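You operate a simulated robot arm through the tools that you are given. There is no shell and no other tool. Be economical: measure what you need, move in short steps, check, and stop when the job is done.

Carry out the task below with a simulated robot arm. There is one attempt and no reset: what you move stays moved.

TASK
Release the white cell into the green lane, pin the clamp knob at 0 and shut the gate.
Fine: the pin waits in its holder meanwhile.
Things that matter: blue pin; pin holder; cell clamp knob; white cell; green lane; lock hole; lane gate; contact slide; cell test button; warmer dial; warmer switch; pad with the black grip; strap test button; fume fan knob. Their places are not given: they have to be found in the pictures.

It is judged by the outcome, as a careful person would: the job done as asked, and still so three seconds after it is handed in. It fails if anything else is knocked over, pushed out of place, dropped, spilled or broken.

THE ROBOT
A 6-joint arm with a two-finger parallel gripper, fixed in place. Base frame: the origin is at the foot of the arm, x ahead of it, y to its left, z up; the work surface is at about z = 0. Lengths are in mm, angles in rad, forces in N, time in s.
With the tool pointing down near the work surface it reaches from about 180 to 460 mm from the base axis. Its first joint turns from -1.222 to 1.222 rad. Payload 1.9 kg.
Tool frame: the origin (TCP) lies between the finger pads and is the grasp point; the fingertips stand 23 mm ahead of it; z points along the fingers, y is the line along which they close. The gripper opens to 94 mm. The fingers are 38 mm wide and 10 mm thick; the gripper's body (54 by 96 mm) begins 39 mm behind the TCP.
Orientation is that of the tool frame in the base frame, as a unit quaternion [w, x, y, z]. With the fingers straight down and closing along the base's y, the tool's x points along the base's -x, its y along +y and its z along -z.

THE INTERFACE
- The arm moves only by the tool send_rows. Its argument "steps" is a list of rows, each a list of 3 entries, a list of its own where there are three numbers: the shift along the base's x, y, z in mm, then the turn, a rotation vector about the base's x, y, z in rad, then the gripper command, from -1 (shut) to 1 (fully open), values between in proportion. In form: [[[x, y, z], [wx, wy, wz], jaw], ...]. A call has 1 to 20 rows; each row is the pose to reach, as a shift and turn from the pose commanded when the call began. A row lasts 0.2 s, in which the tool goes at most 50 mm and 0.15 rad; a call with a longer step from one row to the next is refused whole, and so is a gripper value outside its range. A pose out of reach is approached as far as the arm can. The call stops where the force on the tool passes 40 N (or 10 N more than at its start, if that is more) or the arm is blocked; 0.2 s more then pass. The fingers move at their own pace (about 108 mm/s each) and stop on an object; they squeeze with about 45 N. The grip force told is the motor's: it shows also when the fingers shut on nothing. Time passes only in rows, and 0.2 s behind the last, so rows that repeat a pose let the fingers close. It gives the time, the measured TCP pose, the force on the tool (base axes), the opening and the grip force at its end, in the units of the frame above (readings bear some noise).
- Cameras (640 x 400 px; columns grow to the right, rows downward): "scene" is fixed at [61.9, 303.8, 448.9]; the picture's right is [-0.81, -0.58, 0.00], its down [-0.24, 0.33, -0.91] and it looks along [0.53, -0.74, -0.41] (base axes); focal length 296 px, centre (320, 200). "wrist" rides on the gripper at [-39, 0, -44] in the tool frame; the picture's right is [0.00, -1.00, 0.00], its down [0.97, 0.00, -0.24] and it looks along [0.24, 0.00, 0.97] (tool axes); focal length 218 px, centre (320, 200).
- get_image(camera): a new picture of that camera. No time passes.
- point_at(camera, pixels): for up to 12 pixels [column, row] of the newest picture of that camera ("zoom" is the newest enlarged one), the place [x, y, z] in the base frame of the surface seen there, good to about 2 mm, but the place of the scene camera against the robot may be out by one fixed shift of up to 12 mm in any direction. No time passes.
- close_up(camera, box): a new picture of the part [left, top, right, bottom] of that camera's present view, enlarged. No time passes.
- hand_in(): hands the job in; it is judged then, once.

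Work in short steps. Measure before you move; look again where a grasp or a placing could have gone wrong, and mend it. You have 80 turns and 38 pictures in all, those below and enlarged ones among them. Open the gripper and draw the arm clear of the work before you hand the job in, unless the task says otherwise; then end with one line.

The tools are called after "Emit:" as a command line: name --argument value ..., lists and objects as JSON in quotes. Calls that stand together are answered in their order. send_rows: Moves the arm, as the interface text tells. Its arguments: {"type":"object","properties":{"steps":{"type":"array"}},"required":["steps"]} The other tools are called the same way: get_image (camera) takes a picture; point_at (camera, pixels) gives the place of the surface under pixels of a picture; close_up (camera, box) takes an enlarged picture of a part of a camera's view; hand_in () hands the job in.

At the start:

```text
time_s: 0.0
position: [296.9, -116.2, 298.0]
tcp_rot: [0.0, 0.0, 1.0, 0.002]
ft_force: [-0.6, 0.8, 0.0]
opening: 93.8
finger_force: 0.1
```

scene: 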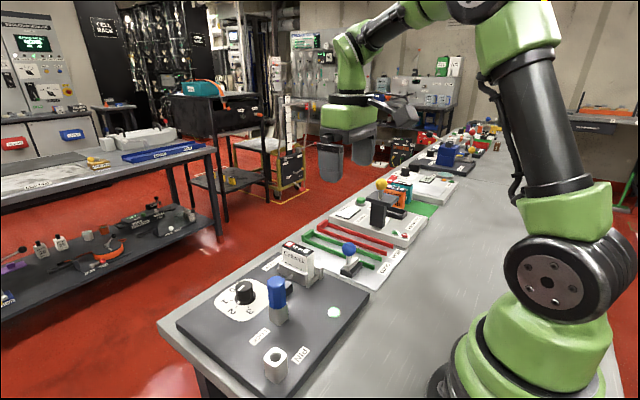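
wrist: 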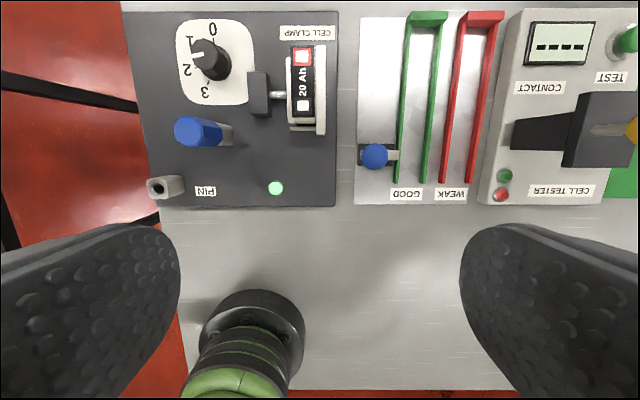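

The wrist view shows the clamp panel on the left (knob, blue pin, PIN socket, cell) and the green lane with a blue-knobbed gate. I'll enlarge both.

Emit:
close_up --camera "wrist" --box '[120, 0, 350, 220]'

Emit:
close_up --camera "scene" --box '[170, 170, 450, 390]'

Emit:
close_up --camera "wrist" --box '[340, 0, 640, 220]'

```text
1.82 times, centred on (235, 110) of wrist
```

zoom: 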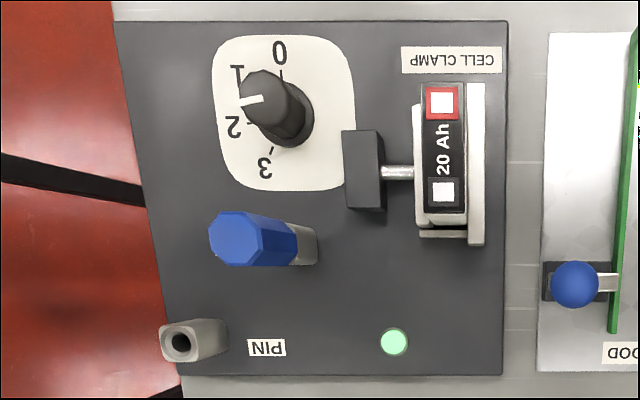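

```text
1.82 times, centred on (310, 280) of scene
```

zoom: 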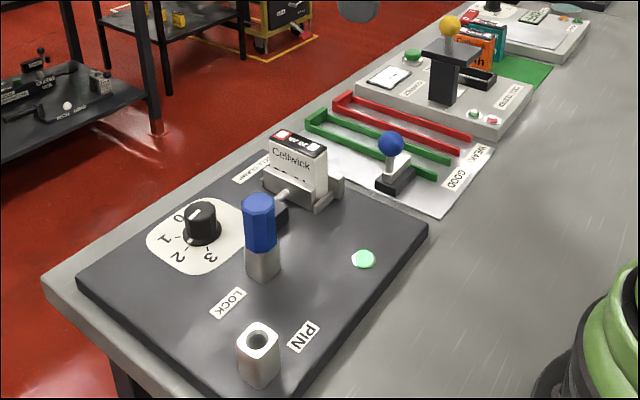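

```text
1.82 times, centred on (490, 110) of wrist
```

zoom: 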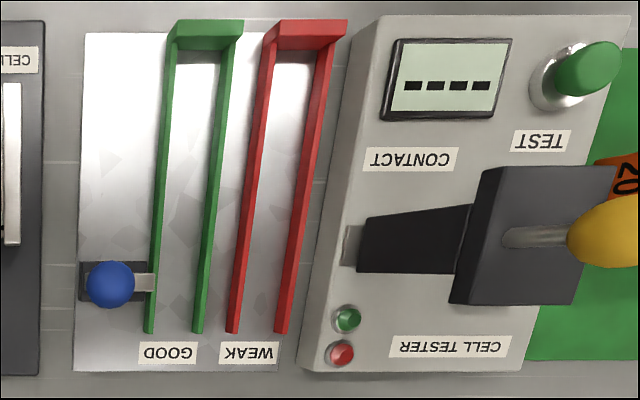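

The pin now sits in the LOCK hole and the PIN holder is empty. The gate stands to the left of the lane mouth. I'll measure the key features from the wrist camera.

Emit:
get_image --camera "wrist"

Emit:
point_at --camera "wrist" --pixels '[[204, 131], [228, 136], [158, 188], [206, 53], [222, 62], [260, 93], [302, 56], [303, 105], [321, 90], [279, 95], [275, 187], [240, 180]]'

Emit:
point_at --camera "wrist" --pixels '[[375, 156], [392, 155], [399, 182], [424, 182], [409, 16], [441, 16], [420, 100], [405, 100], [433, 100], [385, 100], [445, 182], [424, 24]]'

Emit:
close_up --camera "scene" --box '[200, 230, 340, 330]'

```text
32 pictures are left
```

wrist: 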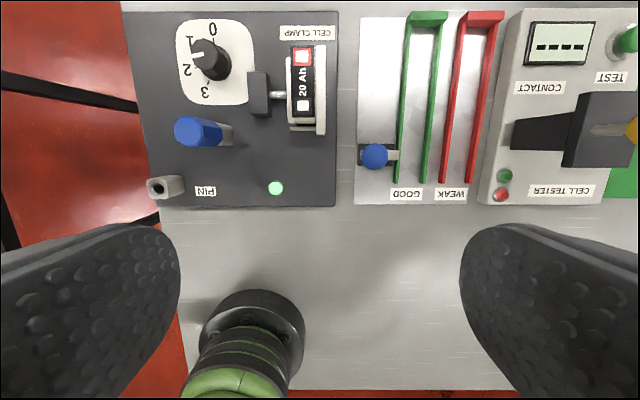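

```text
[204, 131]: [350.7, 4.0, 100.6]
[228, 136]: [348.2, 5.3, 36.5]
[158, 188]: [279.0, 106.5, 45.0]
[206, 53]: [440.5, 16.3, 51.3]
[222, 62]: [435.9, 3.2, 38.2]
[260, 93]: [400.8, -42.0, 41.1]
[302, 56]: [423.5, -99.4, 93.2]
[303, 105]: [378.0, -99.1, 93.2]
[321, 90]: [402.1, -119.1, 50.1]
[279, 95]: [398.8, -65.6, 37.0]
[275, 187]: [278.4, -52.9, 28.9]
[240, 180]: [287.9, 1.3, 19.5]
```

```text
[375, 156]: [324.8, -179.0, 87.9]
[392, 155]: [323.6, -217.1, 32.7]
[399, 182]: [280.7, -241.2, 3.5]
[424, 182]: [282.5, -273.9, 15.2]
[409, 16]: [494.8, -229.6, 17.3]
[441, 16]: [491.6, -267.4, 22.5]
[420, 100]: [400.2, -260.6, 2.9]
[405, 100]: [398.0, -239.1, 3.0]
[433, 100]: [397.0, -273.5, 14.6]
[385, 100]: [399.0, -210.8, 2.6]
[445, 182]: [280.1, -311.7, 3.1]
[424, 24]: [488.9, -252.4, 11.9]
```

```text
4.00 times, centred on (270, 280) of scene
```

zoom: 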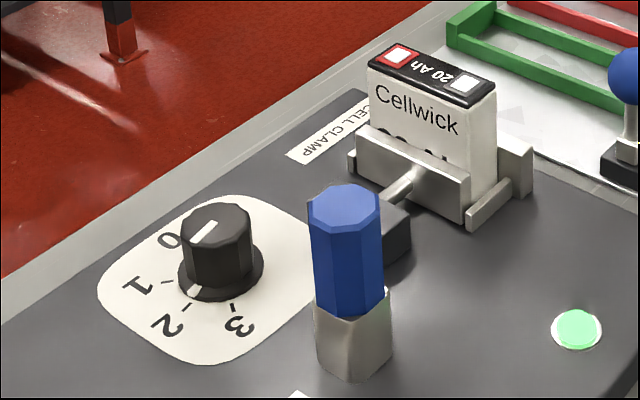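

Next I'll move over the clamp panel to measure the pin, holder and knob from closer to straight above.

Emit:
send_rows --steps '[[[10, 45, -10], [0, 0, 0], 1], [[20, 90, -20], [0, 0, 0], 1], [[30, 130, -30], [0, 0, 0], 1], [[30, 150, -30], [0, 0, 0], 1]]'

Emit:
get_image --camera "wrist"

```text
time_s: 1.0
position: [324.8, 34.4, 264.9]
tcp_rot: [0.0, 0.0, 1.0, 0.001]
ft_force: [-0.2, -0.5, 0.0]
opening: 94.0
finger_force: 0.1
```

```text
30 pictures are left
```

wrist: 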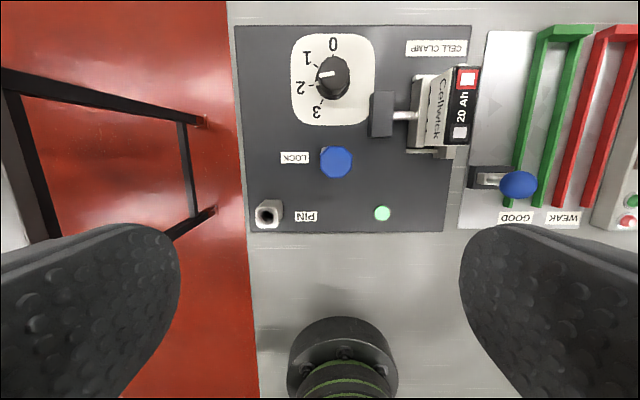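

Emit:
close_up --camera "wrist" --box '[240, 20, 400, 240]'

Emit:
point_at --camera "wrist" --pixels '[[337, 162], [323, 162], [351, 162], [337, 147], [337, 176], [268, 215], [258, 206], [277, 206], [280, 221], [258, 221], [258, 214], [269, 204]]'

Emit:
point_at --camera "wrist" --pixels '[[321, 75], [331, 73], [349, 80], [335, 95], [333, 54], [316, 63], [312, 85], [322, 102], [333, 77], [345, 115], [373, 116], [391, 116]]'

```text
1.82 times, centred on (320, 130) of wrist
```

zoom: 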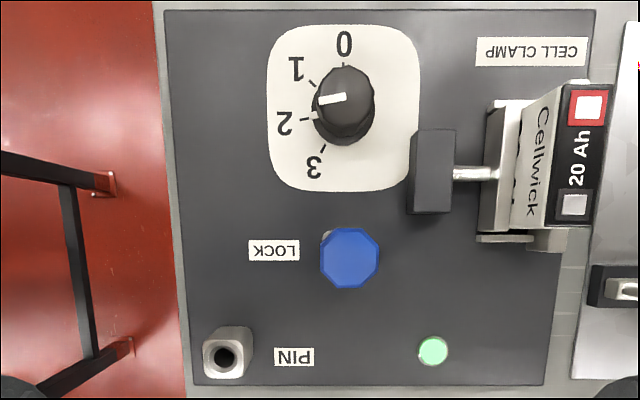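

```text
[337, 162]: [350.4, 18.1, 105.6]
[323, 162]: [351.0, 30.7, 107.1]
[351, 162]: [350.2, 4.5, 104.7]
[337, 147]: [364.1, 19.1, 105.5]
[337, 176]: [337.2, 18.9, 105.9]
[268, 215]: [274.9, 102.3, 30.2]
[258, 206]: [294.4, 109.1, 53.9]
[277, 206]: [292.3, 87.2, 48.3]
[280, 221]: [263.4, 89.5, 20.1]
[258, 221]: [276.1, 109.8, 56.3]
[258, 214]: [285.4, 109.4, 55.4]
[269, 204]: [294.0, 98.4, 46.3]
```

```text
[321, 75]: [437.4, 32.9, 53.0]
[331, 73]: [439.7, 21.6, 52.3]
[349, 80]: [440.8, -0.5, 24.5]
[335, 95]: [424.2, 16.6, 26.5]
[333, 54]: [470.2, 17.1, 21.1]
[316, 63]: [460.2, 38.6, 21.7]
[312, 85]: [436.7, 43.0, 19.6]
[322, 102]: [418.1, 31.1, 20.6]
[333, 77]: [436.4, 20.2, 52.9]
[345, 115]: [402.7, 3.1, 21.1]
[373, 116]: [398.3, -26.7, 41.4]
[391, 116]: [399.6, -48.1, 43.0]
```

The pin top is at about (350, 18.5, 105), the holder hole at (281, 99, 56), and the knob at (440, 18.5, 52). The knob pointer is at 2, and each step is about 50°. Now I'll go above the pin.

Emit:
send_rows --steps '[[[12, -8, -40], [0, 0, 0], 0.3], [[25, -16, -85], [0, 0, 0], 0.3], [[25, -16, -125], [0, 0, 0], 0.3], [[25, -16, -125], [0, 0, 0], 0.3]]'

Emit:
get_image --camera "wrist"

```text
time_s: 2.0
position: [355.4, 21.7, 141.5]
tcp_rot: [0.001, -0.002, 1.0, 0.001]
ft_force: [-0.8, 0.0, 0.6]
opening: 61.1
finger_force: 0.1
```

```text
28 pictures are left
```

wrist: 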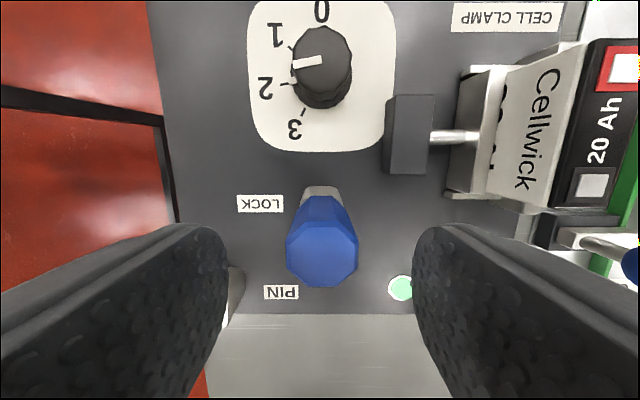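

Emit:
point_at --camera "wrist" --pixels '[[321, 246], [289, 246], [355, 246], [321, 73], [304, 62], [240, 295]]'

Emit:
send_rows --steps '[[[0, 0, 0], [0, 0, 0], 0.3]]'

```text
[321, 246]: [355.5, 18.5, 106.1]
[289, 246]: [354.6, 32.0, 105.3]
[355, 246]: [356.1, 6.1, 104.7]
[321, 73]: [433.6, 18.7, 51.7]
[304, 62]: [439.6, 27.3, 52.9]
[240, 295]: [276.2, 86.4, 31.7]
```

```text
time_s: 2.4
position: [354.4, 21.1, 143.1]
tcp_rot: [0.001, -0.001, 1.0, 0.001]
ft_force: [0.3, 0.6, 0.1]
opening: 61.2
finger_force: 0.0
```

Seen from the wrist, the pin's top is about 2.5 mm nearer the base than the TCP. I'll correct that, lower onto the blue part and grip.

Emit:
send_rows --steps '[[[-2.5, -0.5, -25], [0, 0, 0], 0.3], [[-2.5, -0.5, -45], [0, 0, 0], 0.3], [[-2.5, -0.5, -57], [0, 0, 0], 0.3], [[-2.5, -0.5, -57], [0, 0, 0], 0.3], [[-2.5, -0.5, -57], [0, 0, 0], -0.6], [[-2.5, -0.5, -57], [0, 0, 0], -1], [[-2.5, -0.5, -57], [0, 0, 0], -1]]'

Emit:
get_image --camera "wrist"

```text
time_s: 4.0
position: [349.4, 19.4, 84.3]
tcp_rot: [0.001, -0.001, 1.0, 0.001]
ft_force: [0.7, 2.4, 0.0]
opening: 29.5
finger_force: 44.9
```

```text
27 pictures are left
```

wrist: 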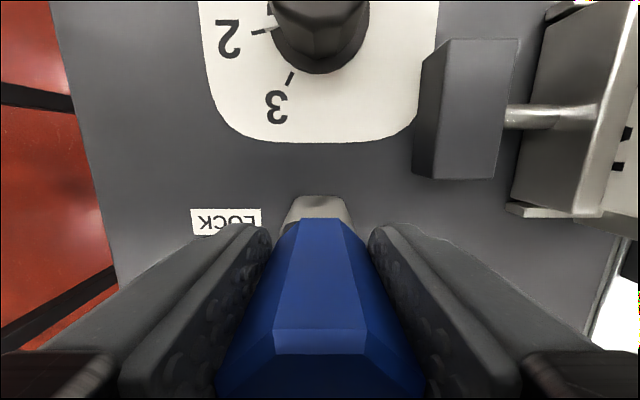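

The pin is gripped at 29.5 mm opening. I'll lift it straight up slowly.

Emit:
send_rows --steps '[[[0, 0, 15], [0, 0, 0], -1], [[0, 0, 30], [0, 0, 0], -1], [[0, 0, 45], [0, 0, 0], -1], [[0, 0, 60], [0, 0, 0], -1], [[0, 0, 75], [0, 0, 0], -1], [[0, 0, 75], [0, 0, 0], -1]]'

Emit:
get_image --camera "scene"

Emit:
get_image --camera "wrist"

```text
time_s: 5.4
position: [345.7, 17.3, 159.8]
tcp_rot: [0.001, 0.0, 1.0, 0.0]
ft_force: [-0.5, 0.2, -0.5]
opening: 29.5
finger_force: 44.8
```

```text
26 pictures are left
```

scene: 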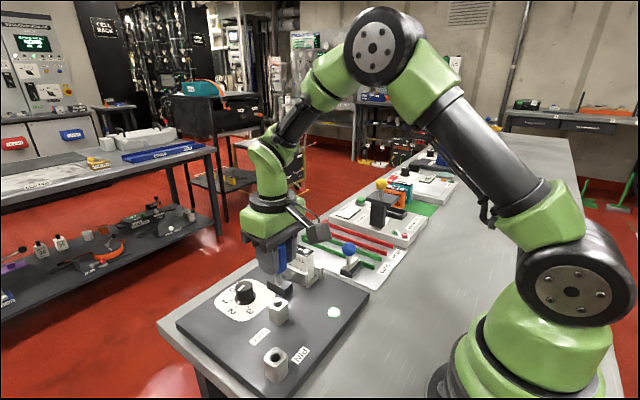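

```text
25 pictures are left
```

wrist: 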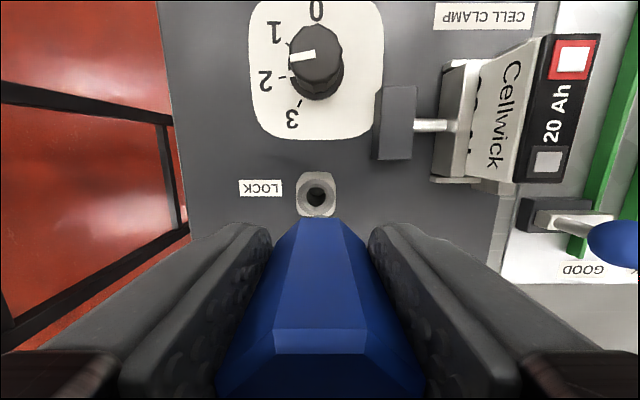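

The pin is out. I'll get the holder's position relative to the lock hole from one scene close-up, where the camera's shift cancels out.

Emit:
close_up --camera "scene" --box '[230, 280, 320, 390]'

```text
3.64 times, centred on (275, 335) of scene
```

zoom: 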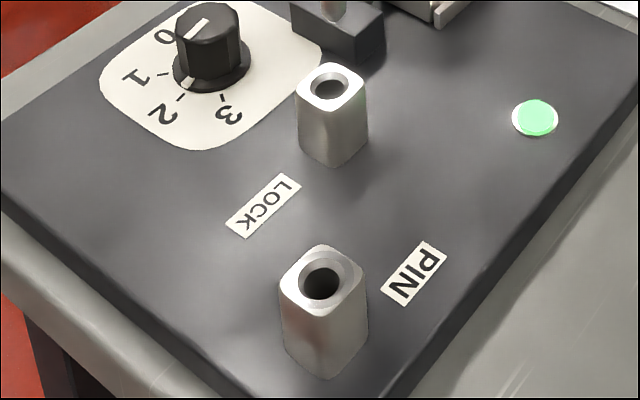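

Emit:
point_at --camera "zoom" --pixels '[[303, 96], [360, 81], [325, 67], [332, 106], [287, 285], [361, 270], [318, 249], [327, 308], [297, 81], [350, 96], [299, 263], [348, 294]]'

```text
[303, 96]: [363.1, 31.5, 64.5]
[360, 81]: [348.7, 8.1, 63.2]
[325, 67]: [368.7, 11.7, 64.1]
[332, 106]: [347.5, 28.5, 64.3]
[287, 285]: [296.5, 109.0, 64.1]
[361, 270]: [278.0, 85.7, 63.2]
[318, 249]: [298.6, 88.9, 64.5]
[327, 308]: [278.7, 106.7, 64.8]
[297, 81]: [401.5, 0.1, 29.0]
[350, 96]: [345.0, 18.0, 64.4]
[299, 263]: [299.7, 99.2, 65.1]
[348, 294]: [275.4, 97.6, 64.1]
```

The lock-to-holder shift is about (-69, +78). I'll move there at this height, where the holder hole should land on the same wrist pixel as the lock hole, (317, 196).

Emit:
send_rows --steps '[[[-23, 26, 0], [0, 0, 0], -1], [[-46, 52, 0], [0, 0, 0], -1], [[-69, 78, 0], [0, 0, 0], -1], [[-69, 78, 0], [0, 0, 0], -1], [[-69, 78, 0], [0, 0, 0], -1]]'

Emit:
get_image --camera "wrist"

```text
time_s: 6.6
position: [279.8, 96.7, 159.9]
tcp_rot: [0.001, 0.0, 1.0, 0.001]
ft_force: [0.2, 0.6, 0.2]
opening: 29.3
finger_force: 45.1
```

```text
23 pictures are left
```

wrist: 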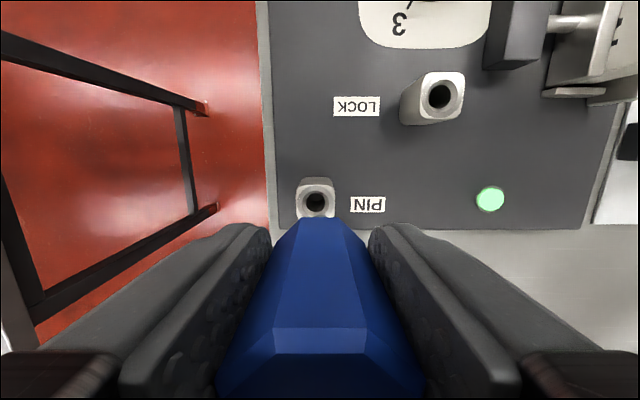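

Emit:
close_up --camera "wrist" --box '[280, 60, 480, 230]'

```text
2.35 times, centred on (380, 145) of wrist
```

zoom: 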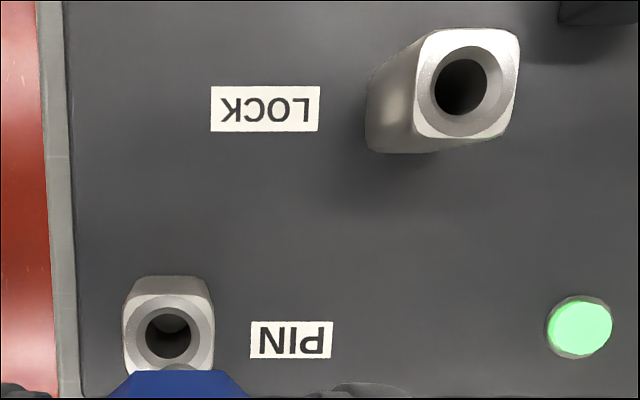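

The wrist view puts the hole slightly off, at about (315, 202). I'll cross-check the pin shaft against the hole in the scene view before lowering.

Emit:
close_up --camera "scene" --box '[220, 260, 340, 390]'

```text
3.08 times, centred on (280, 325) of scene
```

zoom: 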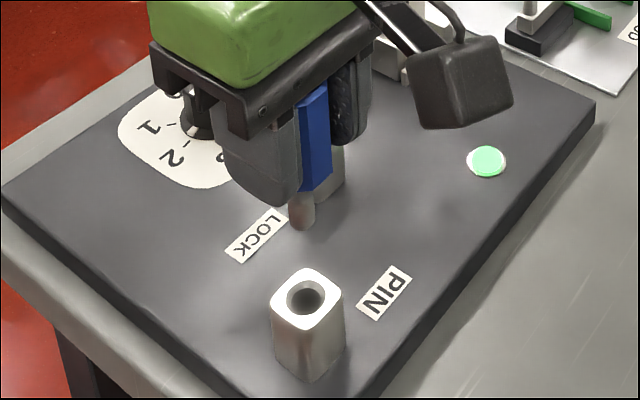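

Emit:
point_at --camera "zoom" --pixels '[[303, 205], [303, 215], [295, 212], [310, 212], [303, 224], [276, 303], [334, 291], [301, 273], [309, 321], [284, 284], [325, 310]]'

```text
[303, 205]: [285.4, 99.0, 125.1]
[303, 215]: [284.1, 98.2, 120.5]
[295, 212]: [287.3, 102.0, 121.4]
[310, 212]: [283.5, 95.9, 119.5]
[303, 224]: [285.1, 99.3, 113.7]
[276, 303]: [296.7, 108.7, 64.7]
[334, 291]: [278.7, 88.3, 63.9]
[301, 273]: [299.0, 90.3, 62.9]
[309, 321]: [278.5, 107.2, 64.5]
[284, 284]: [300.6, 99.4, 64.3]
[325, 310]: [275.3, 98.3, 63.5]
```

Both checks show a few mm of offset, which the funnel can absorb. I'll nudge by (-1.5, +1.8), lower to just above the funnel, and look.

Emit:
send_rows --steps '[[[-1.5, 1.8, -15], [0, 0, 0], -1], [[-1.5, 1.8, -30], [0, 0, 0], -1], [[-1.5, 1.8, -42], [0, 0, 0], -1], [[-1.5, 1.8, -42], [0, 0, 0], -1]]'

Emit:
close_up --camera "scene" --box '[220, 270, 340, 390]'

```text
time_s: 7.6
position: [277.8, 97.5, 119.1]
tcp_rot: [0.001, 0.001, 1.0, 0.001]
ft_force: [0.1, -0.2, -1.6]
opening: 29.8
finger_force: 44.9
```

```text
3.33 times, centred on (280, 330) of scene
```

zoom: 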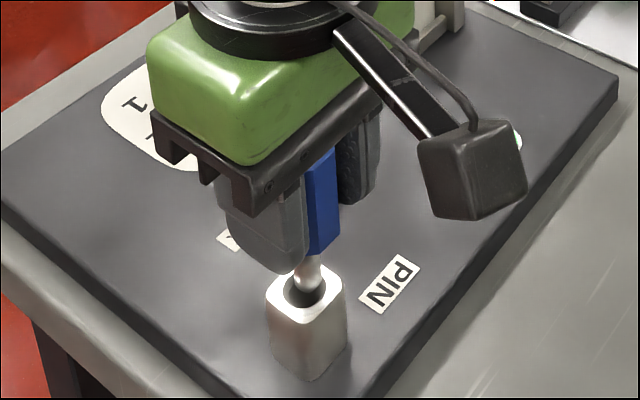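

The tip is over the funnel. I'll lower gently the remaining 33 mm; the call stops by itself on force.

Emit:
send_rows --steps '[[[0, 0, -6], [0, 0, 0], -1], [[0, 0, -12], [0, 0, 0], -1], [[0, 0, -18], [0, 0, 0], -1], [[0, 0, -23], [0, 0, 0], -1], [[0, 0, -28], [0, 0, 0], -1], [[0, 0, -31], [0, 0, 0], -1], [[0, 0, -31], [0, 0, 0], -1]]'

Emit:
close_up --camera "scene" --box '[220, 270, 340, 390]'

```text
time_s: 8.8
position: [279.2, 97.9, 92.1]
tcp_rot: [0.003, -0.001, 1.0, 0.002]
ft_force: [-1.7, 10.1, -2.9]
opening: 29.4
finger_force: 45.1
stopped in row 6: the force on the tool passed its limit (the readings are from after the stop); the commanded pose is now the measured one
```

```text
3.33 times, centred on (280, 330) of scene
```

zoom: 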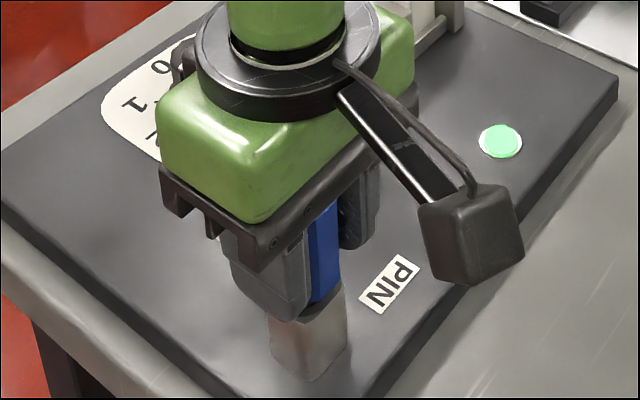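

The pin is nearly seated, and there's a +10 N side force in y. I'll ease over in +y and press the last bit.

Emit:
send_rows --steps '[[[0, 1, 0], [0, 0, 0], -1], [[0, 1.3, -2], [0, 0, 0], -1], [[0, 1.3, -4], [0, 0, 0], -1], [[0, 1.3, -6], [0, 0, 0], -1], [[0, 1.3, -7], [0, 0, 0], -1]]'

```text
time_s: 10.0
position: [279.8, 98.0, 83.0]
tcp_rot: [0.003, -0.002, 1.0, 0.001]
ft_force: [-3.5, 2.7, -1.3]
opening: 29.3
finger_force: 45.5
```

The pin is down to its original height with small forces. I'll open and rise.

Emit:
send_rows --steps '[[[0, 0, 0], [0, 0, 0], 0], [[0, 0, 0], [0, 0, 0], 0.3], [[0, 0, 25], [0, 0, 0], 0.3], [[0, 0, 65], [0, 0, 0], 0.3], [[0, 0, 100], [0, 0, 0], 0.3], [[0, 0, 100], [0, 0, 0], 0.3]]'

Emit:
get_image --camera "wrist"

```text
time_s: 11.4
position: [280.2, 94.2, 182.5]
tcp_rot: [0.004, -0.001, 1.0, 0.002]
ft_force: [0.6, 0.5, 0.4]
opening: 61.2
finger_force: 0.0
```

```text
18 pictures are left
```

wrist: 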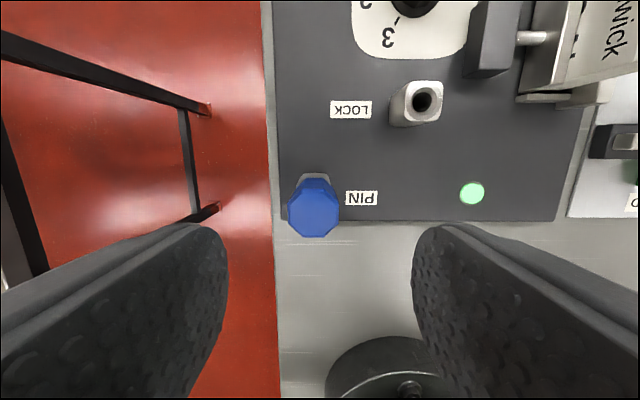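

The pin is in the holder. From here I'll check the pin's height and centre, and the lock hole.

Emit:
point_at --camera "wrist" --pixels '[[313, 209], [313, 185], [313, 233], [291, 209], [336, 209], [412, 86], [438, 86], [408, 122], [436, 118]]'

```text
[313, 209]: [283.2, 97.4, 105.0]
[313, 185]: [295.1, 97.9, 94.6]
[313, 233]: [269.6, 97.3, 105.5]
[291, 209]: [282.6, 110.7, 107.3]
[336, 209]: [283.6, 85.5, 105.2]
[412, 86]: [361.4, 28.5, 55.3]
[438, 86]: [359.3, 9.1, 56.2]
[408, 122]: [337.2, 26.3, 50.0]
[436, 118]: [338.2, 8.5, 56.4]
```

The pin is seated, with its top at z≈105. Now I'll go above the knob with the tool yawed +0.85 rad, so I can turn it -1.75 rad from 2 to 0.

Emit:
send_rows --steps '[[[25, -12, 0], [0, 0, 0.14], 0.1], [[50, -25, 0], [0, 0, 0.28], 0.1], [[75, -38, 0], [0, 0, 0.42], 0.1], [[105, -51, 0], [0, 0, 0.56], 0.1], [[135, -64, -20], [0, 0, 0.7], 0.1], [[160, -76, -50], [0, 0, 0.85], 0.1], [[160, -76, -70], [0, 0, 0.85], 0.1], [[160, -76, -70], [0, 0, 0.85], 0.1]]'

Emit:
get_image --camera "wrist"

```text
time_s: 13.2
position: [440.0, 23.1, 113.8]
tcp_rot: [0.003, -0.413, 0.911, 0.004]
ft_force: [-0.4, 0.4, -1.0]
opening: 51.6
finger_force: 0.1
```

```text
17 pictures are left
```

wrist: 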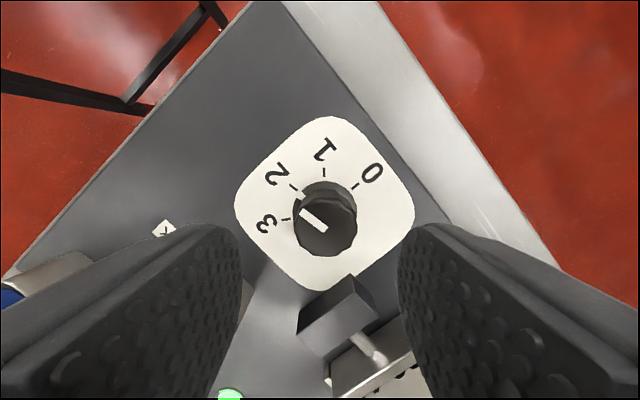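

Emit:
point_at --camera "wrist" --pixels '[[303, 210], [325, 230], [300, 235], [352, 212], [335, 248], [320, 188], [354, 188], [291, 187], [324, 177], [290, 220]]'

```text
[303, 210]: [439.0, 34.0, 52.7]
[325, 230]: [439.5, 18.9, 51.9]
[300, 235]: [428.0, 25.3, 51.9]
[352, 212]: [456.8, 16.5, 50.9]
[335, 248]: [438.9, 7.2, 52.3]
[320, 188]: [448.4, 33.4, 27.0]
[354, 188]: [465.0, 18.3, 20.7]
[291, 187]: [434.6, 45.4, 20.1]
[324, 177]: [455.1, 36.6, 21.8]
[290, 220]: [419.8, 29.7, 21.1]
```

I'll centre by (+3, -1), lower around the knob and close.

Emit:
send_rows --steps '[[[3, -1, -20], [0, 0, 0], 0.1], [[3, -1, -40], [0, 0, 0], 0.1], [[3, -1, -55], [0, 0, 0], 0.1], [[3, -1, -60], [0, 0, 0], 0.1], [[3, -1, -60], [0, 0, 0], -0.4], [[3, -1, -60], [0, 0, 0], -1], [[3, -1, -60], [0, 0, 0], -1]]'

```text
time_s: 14.8
position: [442.0, 23.3, 54.9]
tcp_rot: [0.003, -0.413, 0.911, 0.003]
ft_force: [2.1, -1.6, -0.9]
opening: 32.5
finger_force: 44.5
```

The knob is gripped at 32.5 mm. I'll turn it -1.75 rad about z.

Emit:
send_rows --steps '[[[0, 0, 0], [0, 0, -0.125], -1], [[0, 0, 0], [0, 0, -0.25], -1], [[0, 0, 0], [0, 0, -0.375], -1], [[0, 0, 0], [0, 0, -0.5], -1], [[0, 0, 0], [0, 0, -0.625], -1], [[0, 0, 0], [0, 0, -0.75], -1], [[0, 0, 0], [0, 0, -0.875], -1], [[0, 0, 0], [0, 0, -1.0], -1], [[0, 0, 0], [0, 0, -1.125], -1], [[0, 0, 0], [0, 0, -1.25], -1], [[0, 0, 0], [0, 0, -1.375], -1], [[0, 0, 0], [0, 0, -1.5], -1], [[0, 0, 0], [0, 0, -1.625], -1], [[0, 0, 0], [0, 0, -1.75], -1], [[0, 0, 0], [0, 0, -1.75], -1]]'

Emit:
get_image --camera "wrist"

```text
time_s: 16.5
position: [442.5, 20.8, 55.2]
tcp_rot: [0.005, 0.026, 1.0, 0.0]
ft_force: [-5.9, -2.4, 2.4]
opening: 32.1
finger_force: 45.0
stopped in row 8: the force on the tool passed its limit (the readings are from after the stop); the commanded pose is now the measured one
```

```text
16 pictures are left
```

wrist: 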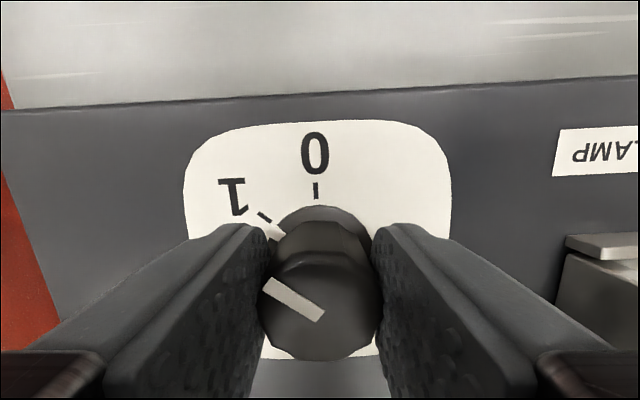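

The knob is now at 1, and the stop was a force peak that has gone. I'll relieve side loads by reopening and regripping, then continue.

Emit:
send_rows --steps '[[[0, 0, 0], [0, 0, 0], -0.1], [[0, 0, 0], [0, 0, 0], -0.1], [[0, 0, 0], [0, 0, 0], -1], [[0, 0, 0], [0, 0, 0], -1], [[0, 0, 0], [0, 0, -0.12], -1], [[0, 0, 0], [0, 0, -0.24], -1], [[0, 0, 0], [0, 0, -0.36], -1], [[0, 0, 0], [0, 0, -0.48], -1], [[0, 0, 0], [0, 0, -0.6], -1], [[0, 0, 0], [0, 0, -0.72], -1], [[0, 0, 0], [0, 0, -0.84], -1], [[0, 0, 0], [0, 0, -0.9], -1]]'

Emit:
get_image --camera "wrist"

```text
time_s: 18.3
position: [443.1, 18.7, 53.5]
tcp_rot: [0.002, 0.247, 0.969, -0.002]
ft_force: [-6.9, -2.1, 1.8]
opening: 32.3
finger_force: 44.9
stopped in row 8: the force on the tool passed its limit (the readings are from after the stop); the commanded pose is now the measured one
```

```text
15 pictures are left
```

wrist: 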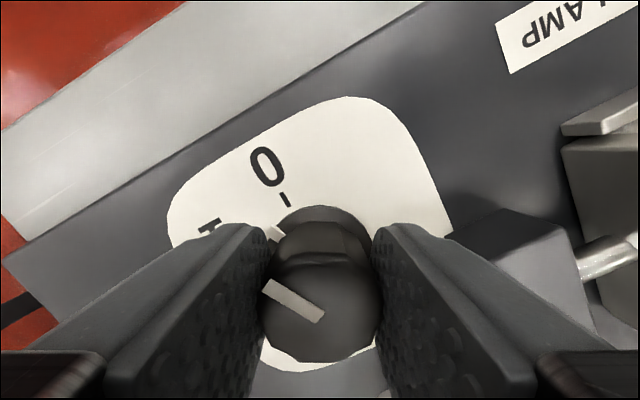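

It's still turning with the knob. I'll repeat the regrip with a small -x shift and finish the remaining ~0.4 rad.

Emit:
send_rows --steps '[[[0, 0, 0], [0, 0, 0], -0.1], [[-1.5, 0, 0], [0, 0, 0], -0.1], [[-1.5, 0, 0], [0, 0, 0], -1], [[-1.5, 0, 0], [0, 0, 0], -1], [[-1.5, 0, 0], [0, 0, -0.1], -1], [[-1.5, 0, 0], [0, 0, -0.2], -1], [[-1.5, 0, 0], [0, 0, -0.3], -1], [[-1.5, 0, 0], [0, 0, -0.4], -1], [[-1.5, 0, 0], [0, 0, -0.4], -1]]'

Emit:
get_image --camera "wrist"

```text
time_s: 20.3
position: [440.2, 18.4, 54.5]
tcp_rot: [0.001, 0.436, 0.9, -0.002]
ft_force: [4.7, 15.2, -3.6]
opening: 32.3
finger_force: 44.6
```

```text
14 pictures are left
```

wrist: 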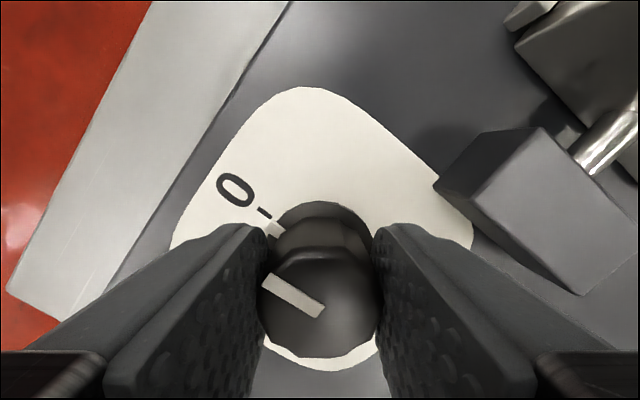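

The skirt mark is just short of the 0 tick. I'll turn another 0.1 rad and then check from above.

Emit:
send_rows --steps '[[[0, -0.5, 0], [0, 0, -0.05], -1], [[0, -0.5, 0], [0, 0, -0.1], -1], [[0, -0.5, 0], [0, 0, -0.1], -1]]'

Emit:
send_rows --steps '[[[0, 0, 0], [0, 0, 0], -0.1], [[0, 0, 0], [0, 0, 0], 0.05], [[0, 0, 25], [0, 0, 0], 0.1], [[0, 0, 65], [0, 0, 0.1], 0.1], [[-15, 0, 95], [0, 0, 0.25], 0.1], [[-30, -10, 125], [0, 0, 0.4], 0.1], [[-45, -20, 145], [0, 0, 0.55], 0.1], [[-60, -30, 155], [0, 0, 0.7], 0.1], [[-70, -40, 155], [0, 0, 0.85], 0.1], [[-70, -45, 155], [0, 0, 0.99], 0.1], [[-70, -45, 155], [0, 0, 0.99], 0.1]]'

Emit:
get_image --camera "wrist"

```text
time_s: 21.1
position: [440.0, 18.1, 54.9]
tcp_rot: [0.001, 0.479, 0.878, -0.002]
ft_force: [16.4, 21.8, -15.7]
opening: 33.1
finger_force: 45.1
```

```text
time_s: 23.5
position: [370.1, -30.8, 209.9]
tcp_rot: [0.002, 0.004, 1.0, -0.002]
ft_force: [0.4, 0.4, 0.2]
opening: 51.7
finger_force: 0.0
```

```text
13 pictures are left
```

wrist: 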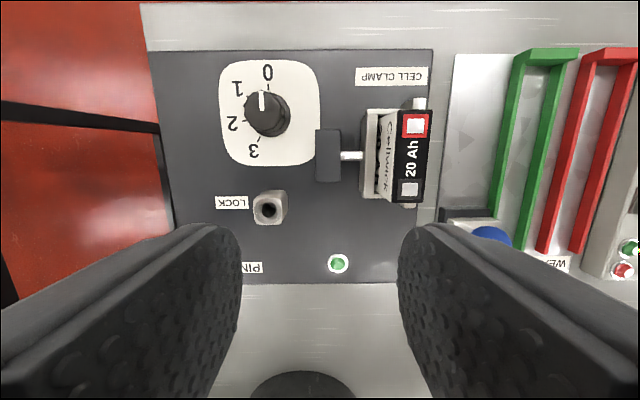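

The knob is at 0 and the lamp changed from bright to dark green, so the clamp should be open. I'll inspect the cell area.

Emit:
close_up --camera "wrist" --box '[220, 50, 440, 230]'

Emit:
point_at --camera "wrist" --pixels '[[414, 113], [409, 198], [395, 155], [424, 155], [404, 155], [385, 155], [371, 155], [369, 117], [369, 190], [420, 103], [410, 205], [328, 155]]'

```text
2.22 times, centred on (330, 140) of wrist
```

zoom: 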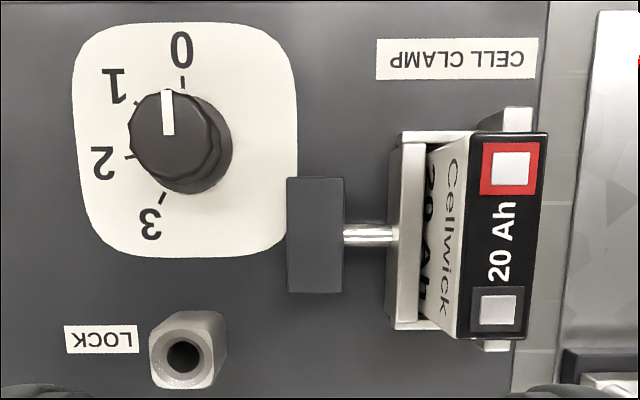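

```text
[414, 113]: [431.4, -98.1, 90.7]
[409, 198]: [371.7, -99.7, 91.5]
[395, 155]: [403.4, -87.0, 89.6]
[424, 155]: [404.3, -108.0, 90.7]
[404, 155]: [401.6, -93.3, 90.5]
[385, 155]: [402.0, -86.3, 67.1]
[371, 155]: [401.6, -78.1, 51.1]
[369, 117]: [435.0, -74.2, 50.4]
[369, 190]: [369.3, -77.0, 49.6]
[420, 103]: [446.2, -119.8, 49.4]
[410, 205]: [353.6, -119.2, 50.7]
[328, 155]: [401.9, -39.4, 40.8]
```

The jaw is clear and the cell is free: centre about (402, -97.5), top z 91, thickness 22 in y. Before grasping I'll look from above the lane to measure its inner width and the gate.

Emit:
send_rows --steps '[[[-5, -45, 0], [0, 0, 0], 0.1], [[-10, -90, 0], [0, 0, 0], 0.1], [[-15, -135, 0], [0, 0, 0], 0.1], [[-20, -175, 0], [0, 0, 0], 0.1], [[-20, -175, 0], [0, 0, 0], 0.1]]'

Emit:
close_up --camera "wrist" --box '[160, 10, 440, 250]'

```text
time_s: 24.7
position: [350.6, -206.6, 208.4]
tcp_rot: [0.002, 0.005, 1.0, -0.001]
ft_force: [0.3, 0.9, 0.1]
opening: 51.7
finger_force: 0.2
```

```text
1.67 times, centred on (300, 130) of wrist
```

zoom: 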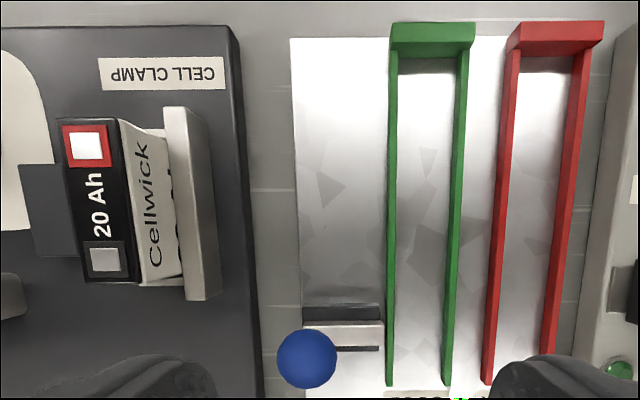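

Emit:
point_at --camera "zoom" --pixels '[[402, 200], [448, 200], [393, 200], [455, 200], [402, 300], [441, 300], [388, 300], [430, 62], [307, 358], [360, 328], [382, 328], [340, 308]]'

Emit:
point_at --camera "zoom" --pixels '[[70, 200], [115, 200], [88, 122], [105, 280], [307, 335], [325, 358], [289, 358], [360, 349], [388, 385], [447, 384], [320, 325], [375, 320]]'

```text
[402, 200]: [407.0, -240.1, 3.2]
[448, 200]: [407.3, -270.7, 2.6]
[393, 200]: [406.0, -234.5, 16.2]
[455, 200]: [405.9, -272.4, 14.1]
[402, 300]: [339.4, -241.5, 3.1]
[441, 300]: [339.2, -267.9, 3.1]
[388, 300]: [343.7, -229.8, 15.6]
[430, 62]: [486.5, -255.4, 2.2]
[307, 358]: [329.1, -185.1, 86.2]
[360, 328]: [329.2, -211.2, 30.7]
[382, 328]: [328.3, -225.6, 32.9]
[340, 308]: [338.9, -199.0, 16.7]
```

```text
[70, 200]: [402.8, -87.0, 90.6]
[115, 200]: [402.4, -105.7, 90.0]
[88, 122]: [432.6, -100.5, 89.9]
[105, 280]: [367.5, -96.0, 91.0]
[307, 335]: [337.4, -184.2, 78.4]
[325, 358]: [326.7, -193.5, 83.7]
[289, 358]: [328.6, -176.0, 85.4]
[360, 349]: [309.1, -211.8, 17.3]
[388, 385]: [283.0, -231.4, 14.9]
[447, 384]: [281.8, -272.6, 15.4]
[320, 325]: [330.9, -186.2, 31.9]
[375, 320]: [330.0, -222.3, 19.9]
```

The lane's inner floor runs y -236 to -271 (centre -253). The gate bar is at x≈324–337. I'll go above the cell, gripping about 10 mm toward its near end so the lane position stays in reach.

Emit:
send_rows --steps '[[[10, 40, 0], [0, 0, 0], 0.1], [[25, 80, -20], [0, 0, 0], 0.1], [[41, 109, -45], [0, 0, 0], 0.1], [[41, 109, -75], [0, 0, 0], 0.1], [[41, 109, -75], [0, 0, 0], 0.1]]'

Emit:
get_image --camera "wrist"

```text
time_s: 25.9
position: [391.2, -94.3, 134.8]
tcp_rot: [0.002, 0.005, 1.0, -0.002]
ft_force: [0.0, 0.0, -0.1]
opening: 51.8
finger_force: 0.1
```

```text
10 pictures are left
```

wrist: 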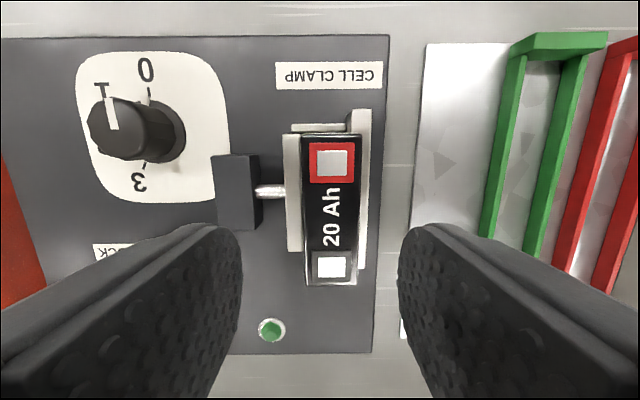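

The cell is at columns 306–357, about 4.5 mm to the -y side. I'll correct, lower to about z 80 and grip.

Emit:
send_rows --steps '[[[2, -4.5, -15], [0, 0, 0], 0.1], [[2, -4.5, -35], [0, 0, 0], 0.1], [[2, -4.5, -50], [0, 0, 0], 0.1], [[2, -4.5, -55], [0, 0, 0], 0.1], [[2, -4.5, -55], [0, 0, 0], -0.3], [[2, -4.5, -55], [0, 0, 0], -1], [[2, -4.5, -55], [0, 0, 0], -1]]'

Emit:
send_rows --steps '[[[0, 0, 6], [0, 0, 0], -1], [[0, 0, 14], [0, 0, 0], -1], [[0, 0, 30], [0, 0, 0], -1], [[0, 0, 50], [0, 0, 0], -1], [[0, 0, 70], [0, 0, 0], -1], [[0, 0, 70], [0, 0, 0], -1]]'

Emit:
get_image --camera "scene"

```text
time_s: 27.5
position: [392.5, -96.3, 79.5]
tcp_rot: [0.002, 0.005, 1.0, -0.002]
ft_force: [1.2, 0.4, 0.5]
opening: 25.5
finger_force: 45.7
```

```text
time_s: 28.9
position: [393.7, -96.4, 151.3]
tcp_rot: [0.001, 0.005, 1.0, -0.002]
ft_force: [0.5, 0.1, -1.9]
opening: 25.7
finger_force: 44.7
```

```text
9 pictures are left
```

scene: 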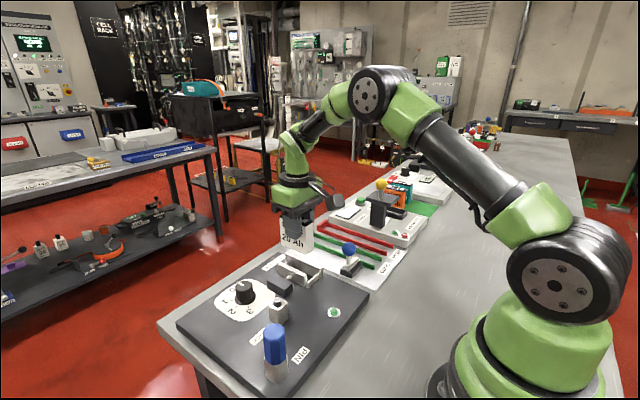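

The cell is lifted (25.5 mm thick). I'll carry it over the lane, -156 in y and -18 in x.

Emit:
send_rows --steps '[[[-3, -40, 5], [0, 0, 0], -1], [[-8, -80, 5], [0, 0, 0], -1], [[-13, -120, 5], [0, 0, 0], -1], [[-18, -145, 5], [0, 0, 0], -1], [[-18, -156, 0], [0, 0, 0], -1], [[-18, -156, -25], [0, 0, 0], -1], [[-18, -156, -35], [0, 0, 0], -1], [[-18, -156, -35], [0, 0, 0], -1]]'

Emit:
close_up --camera "scene" --box '[270, 180, 430, 290]'

Emit:
get_image --camera "wrist"

```text
time_s: 30.7
position: [375.8, -251.5, 114.1]
tcp_rot: [0.002, 0.005, 1.0, -0.002]
ft_force: [0.4, -0.5, -1.8]
opening: 25.6
finger_force: 45.2
```

```text
3.64 times, centred on (350, 235) of scene
```

zoom: 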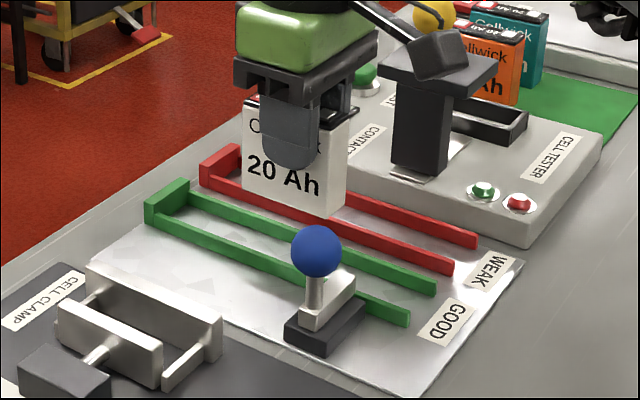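

```text
7 pictures are left
```

wrist: 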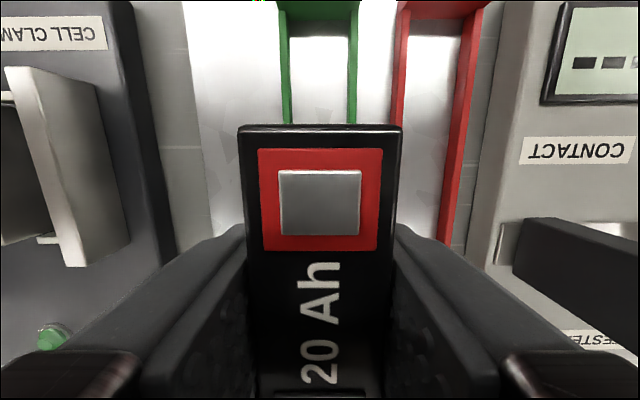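

The cell is centred on the green lane: rails at 290 and 347, cell centre 320. I'll lower it, slowly at the end.

Emit:
send_rows --steps '[[[0, 0, -20], [0, 0, 0], -1], [[0, 0, -38], [0, 0, 0], -1], [[0, 0, -46], [0, 0, 0], -1], [[0, 0, -49], [0, 0, 0], -1], [[0, 0, -49], [0, 0, 0], -1]]'

Emit:
send_rows --steps '[[[0, 0, -1.5], [0, 0, 0], -1], [[0, 0, -3], [0, 0, 0], -1], [[0, 0, -4], [0, 0, 0], -1]]'

```text
time_s: 31.9
position: [375.0, -251.9, 66.0]
tcp_rot: [0.002, 0.006, 1.0, -0.001]
ft_force: [-0.2, 0.4, -1.9]
opening: 25.6
finger_force: 45.1
```

```text
time_s: 32.7
position: [375.8, -254.5, 61.3]
tcp_rot: [0.002, 0.006, 1.0, -0.001]
ft_force: [-1.3, -0.1, 1.8]
opening: 26.0
finger_force: 45.5
```

Emit:
send_rows --steps '[[[0, 0, -0.5], [0, 0, 0], -1], [[0, 0, -1], [0, 0, 0], -1]]'

Emit:
close_up --camera "scene" --box '[280, 200, 420, 290]'

```text
time_s: 33.3
position: [376.7, -253.5, 61.1]
tcp_rot: [0.004, 0.006, 1.0, -0.001]
ft_force: [-7.6, 5.2, 25.9]
opening: 25.8
finger_force: 45.2
```

```text
4.44 times, centred on (350, 245) of scene
```

zoom: 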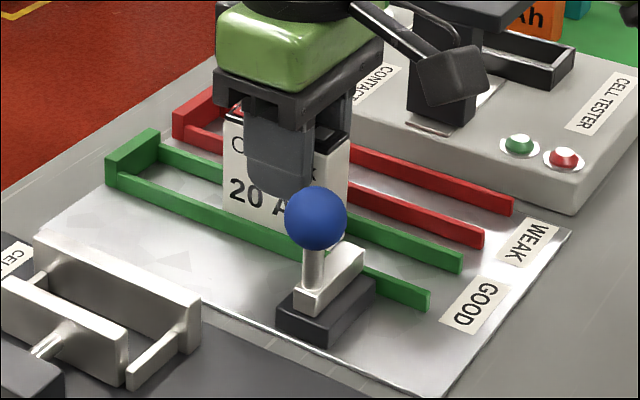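

The cell is standing on the lane floor between the green rails. I'll release gently and rise.

Emit:
send_rows --steps '[[[0, 0, 0.8], [0, 0, 0], -1], [[0, 0, 0.8], [0, 0, 0], -0.2], [[0, 0, 0.8], [0, 0, 0], -0.1], [[0, 0, 20], [0, 0, 0], -0.1], [[0, 0, 50], [0, 0, 0], -0.1], [[-15, 20, 90], [0, 0, 0], -0.1], [[-35, 45, 130], [0, 0, 0], 0], [[-50, 60, 130], [0, 0, 0], 0], [[-50, 60, 130], [0, 0, 0], 0]]'

Emit:
get_image --camera "wrist"

```text
refused: row 7 steps farther than a row can; nothing moved
```

```text
5 pictures are left
```

wrist: 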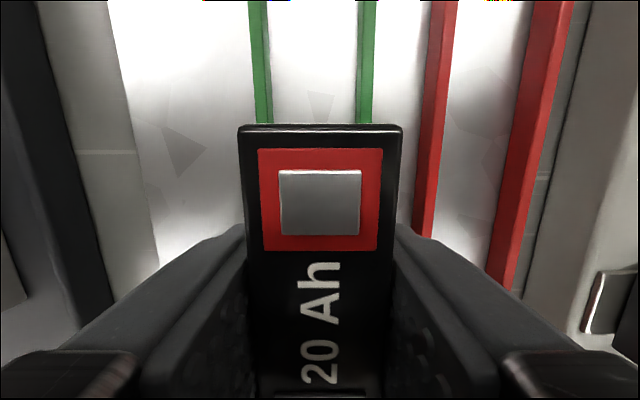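

Refused for step length, so I'll resend with smaller steps.

Emit:
send_rows --steps '[[[0, 0, 0.8], [0, 0, 0], -1], [[0, 0, 0.8], [0, 0, 0], -0.2], [[0, 0, 0.8], [0, 0, 0], -0.1], [[0, 0, 20], [0, 0, 0], -0.1], [[0, 0, 50], [0, 0, 0], -0.1], [[-10, 15, 85], [0, 0, 0], -0.1], [[-25, 35, 115], [0, 0, 0], 0], [[-45, 60, 130], [0, 0, 0], 0], [[-45, 60, 130], [0, 0, 0], 0]]'

Emit:
get_image --camera "wrist"

```text
time_s: 35.3
position: [331.6, -192.9, 190.5]
tcp_rot: [0.002, 0.005, 1.0, -0.001]
ft_force: [0.5, -0.5, -0.1]
opening: 47.0
finger_force: 0.1
```

```text
4 pictures are left
```

wrist: 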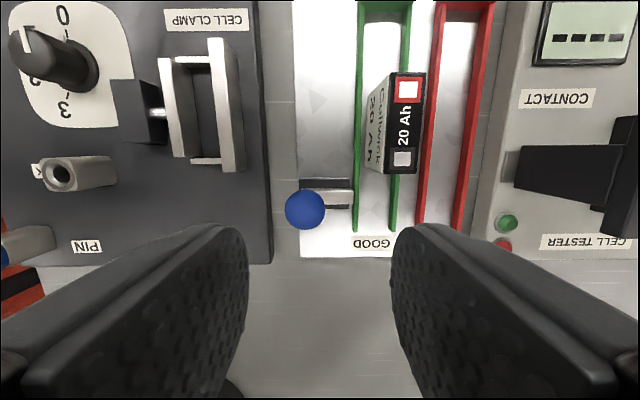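

Emit:
point_at --camera "wrist" --pixels '[[402, 170], [378, 168], [402, 78], [304, 209], [285, 209], [325, 209], [304, 190], [335, 190], [340, 200], [350, 196], [303, 228], [345, 182]]'

```text
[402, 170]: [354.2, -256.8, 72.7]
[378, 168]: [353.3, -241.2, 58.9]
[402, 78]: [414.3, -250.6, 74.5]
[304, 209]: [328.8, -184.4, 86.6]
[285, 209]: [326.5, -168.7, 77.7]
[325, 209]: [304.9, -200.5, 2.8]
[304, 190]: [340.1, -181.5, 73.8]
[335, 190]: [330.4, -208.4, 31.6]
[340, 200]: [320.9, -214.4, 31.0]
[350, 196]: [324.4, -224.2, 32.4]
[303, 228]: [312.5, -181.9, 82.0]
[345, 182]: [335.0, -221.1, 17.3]
```

The cell's near face is at x≈353, clear of the gate bar (x 319–331). The ball is at about (326, -183.5, 75). I'll lower over the ball and grip it.

Emit:
send_rows --steps '[[[-3, 6, -30], [0, 0, 0], 0], [[-6.5, 10.5, -70], [0, 0, 0], 0], [[-6.5, 10.5, -95], [0, 0, 0], 0], [[-6.5, 10.5, -112], [0, 0, 0], 0], [[-6.5, 10.5, -112], [0, 0, 0], -0.4], [[-6.5, 10.5, -112], [0, 0, 0], -1], [[-6.5, 10.5, -112], [0, 0, 0], -1]]'

```text
time_s: 36.9
position: [322.6, -183.5, 80.0]
tcp_rot: [0.002, 0.006, 1.0, 0.0]
ft_force: [-9.0, 2.1, 3.9]
opening: 31.4
finger_force: 45.1
```

The ball is gripped at 31.4 mm. I'll slide toward -y in short rows until it stops.

Emit:
send_rows --steps '[[[0, -6, 0], [0, 0, 0], -1], [[0, -12, 0], [0, 0, 0], -1], [[0, -18, 0], [0, 0, 0], -1], [[0, -24, 0], [0, 0, 0], -1], [[0, -30, 0], [0, 0, 0], -1], [[0, -36, 0], [0, 0, 0], -1], [[0, -41, 0], [0, 0, 0], -1], [[0, -46, 0], [0, 0, 0], -1], [[0, -51, 0], [0, 0, 0], -1], [[0, -56, 0], [0, 0, 0], -1]]'

```text
time_s: 38.8
position: [324.4, -228.5, 77.4]
tcp_rot: [0.0, 0.006, 1.0, 0.003]
ft_force: [-3.0, 3.2, 1.8]
opening: 31.7
finger_force: 45.3
stopped in row 9: the force on the tool passed its limit (the readings are from after the stop); the commanded pose is now the measured one
```

It reached its end stop after 45 mm. I'll release, rise, and travel over to the pin holder.

Emit:
send_rows --steps '[[[0, 0, 0], [0, 0, 0], -0.1], [[0, 0, 0], [0, 0, 0], 0], [[0, 0, 25], [0, 0, 0], 0], [[0, 0, 65], [0, 0, 0], 0], [[0, 0, 105], [0, 0, 0], 0], [[-5, 45, 110], [0, 0, 0], 0], [[-10, 90, 110], [0, 0, 0], 0], [[-15, 135, 110], [0, 0, 0], 0.1], [[-20, 180, 110], [0, 0, 0], 0.2], [[-26, 225, 110], [0, 0, 0], 0.3], [[-34, 270, 110], [0, 0, 0], 0.3], [[-42, 310, 100], [0, 0, 0], 0.3], [[-42, 326, 75], [0, 0, 0], 0.3], [[-42, 326, 75], [0, 0, 0], 0.3]]'

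Emit:
get_image --camera "wrist"

```text
time_s: 41.8
position: [284.0, 99.3, 153.2]
tcp_rot: [0.001, 0.006, 1.0, 0.003]
ft_force: [0.5, 0.1, 0.4]
opening: 61.3
finger_force: 0.1
```

```text
3 pictures are left
```

wrist: 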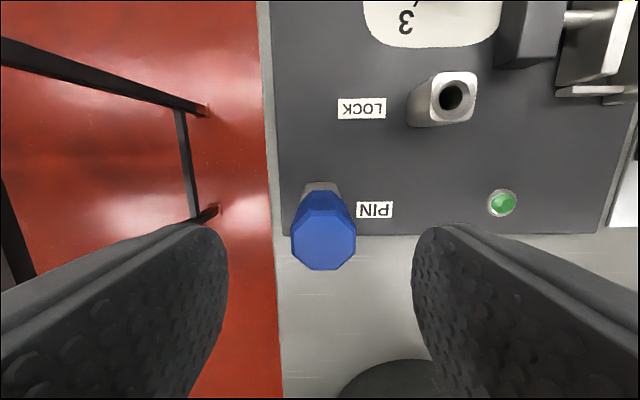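

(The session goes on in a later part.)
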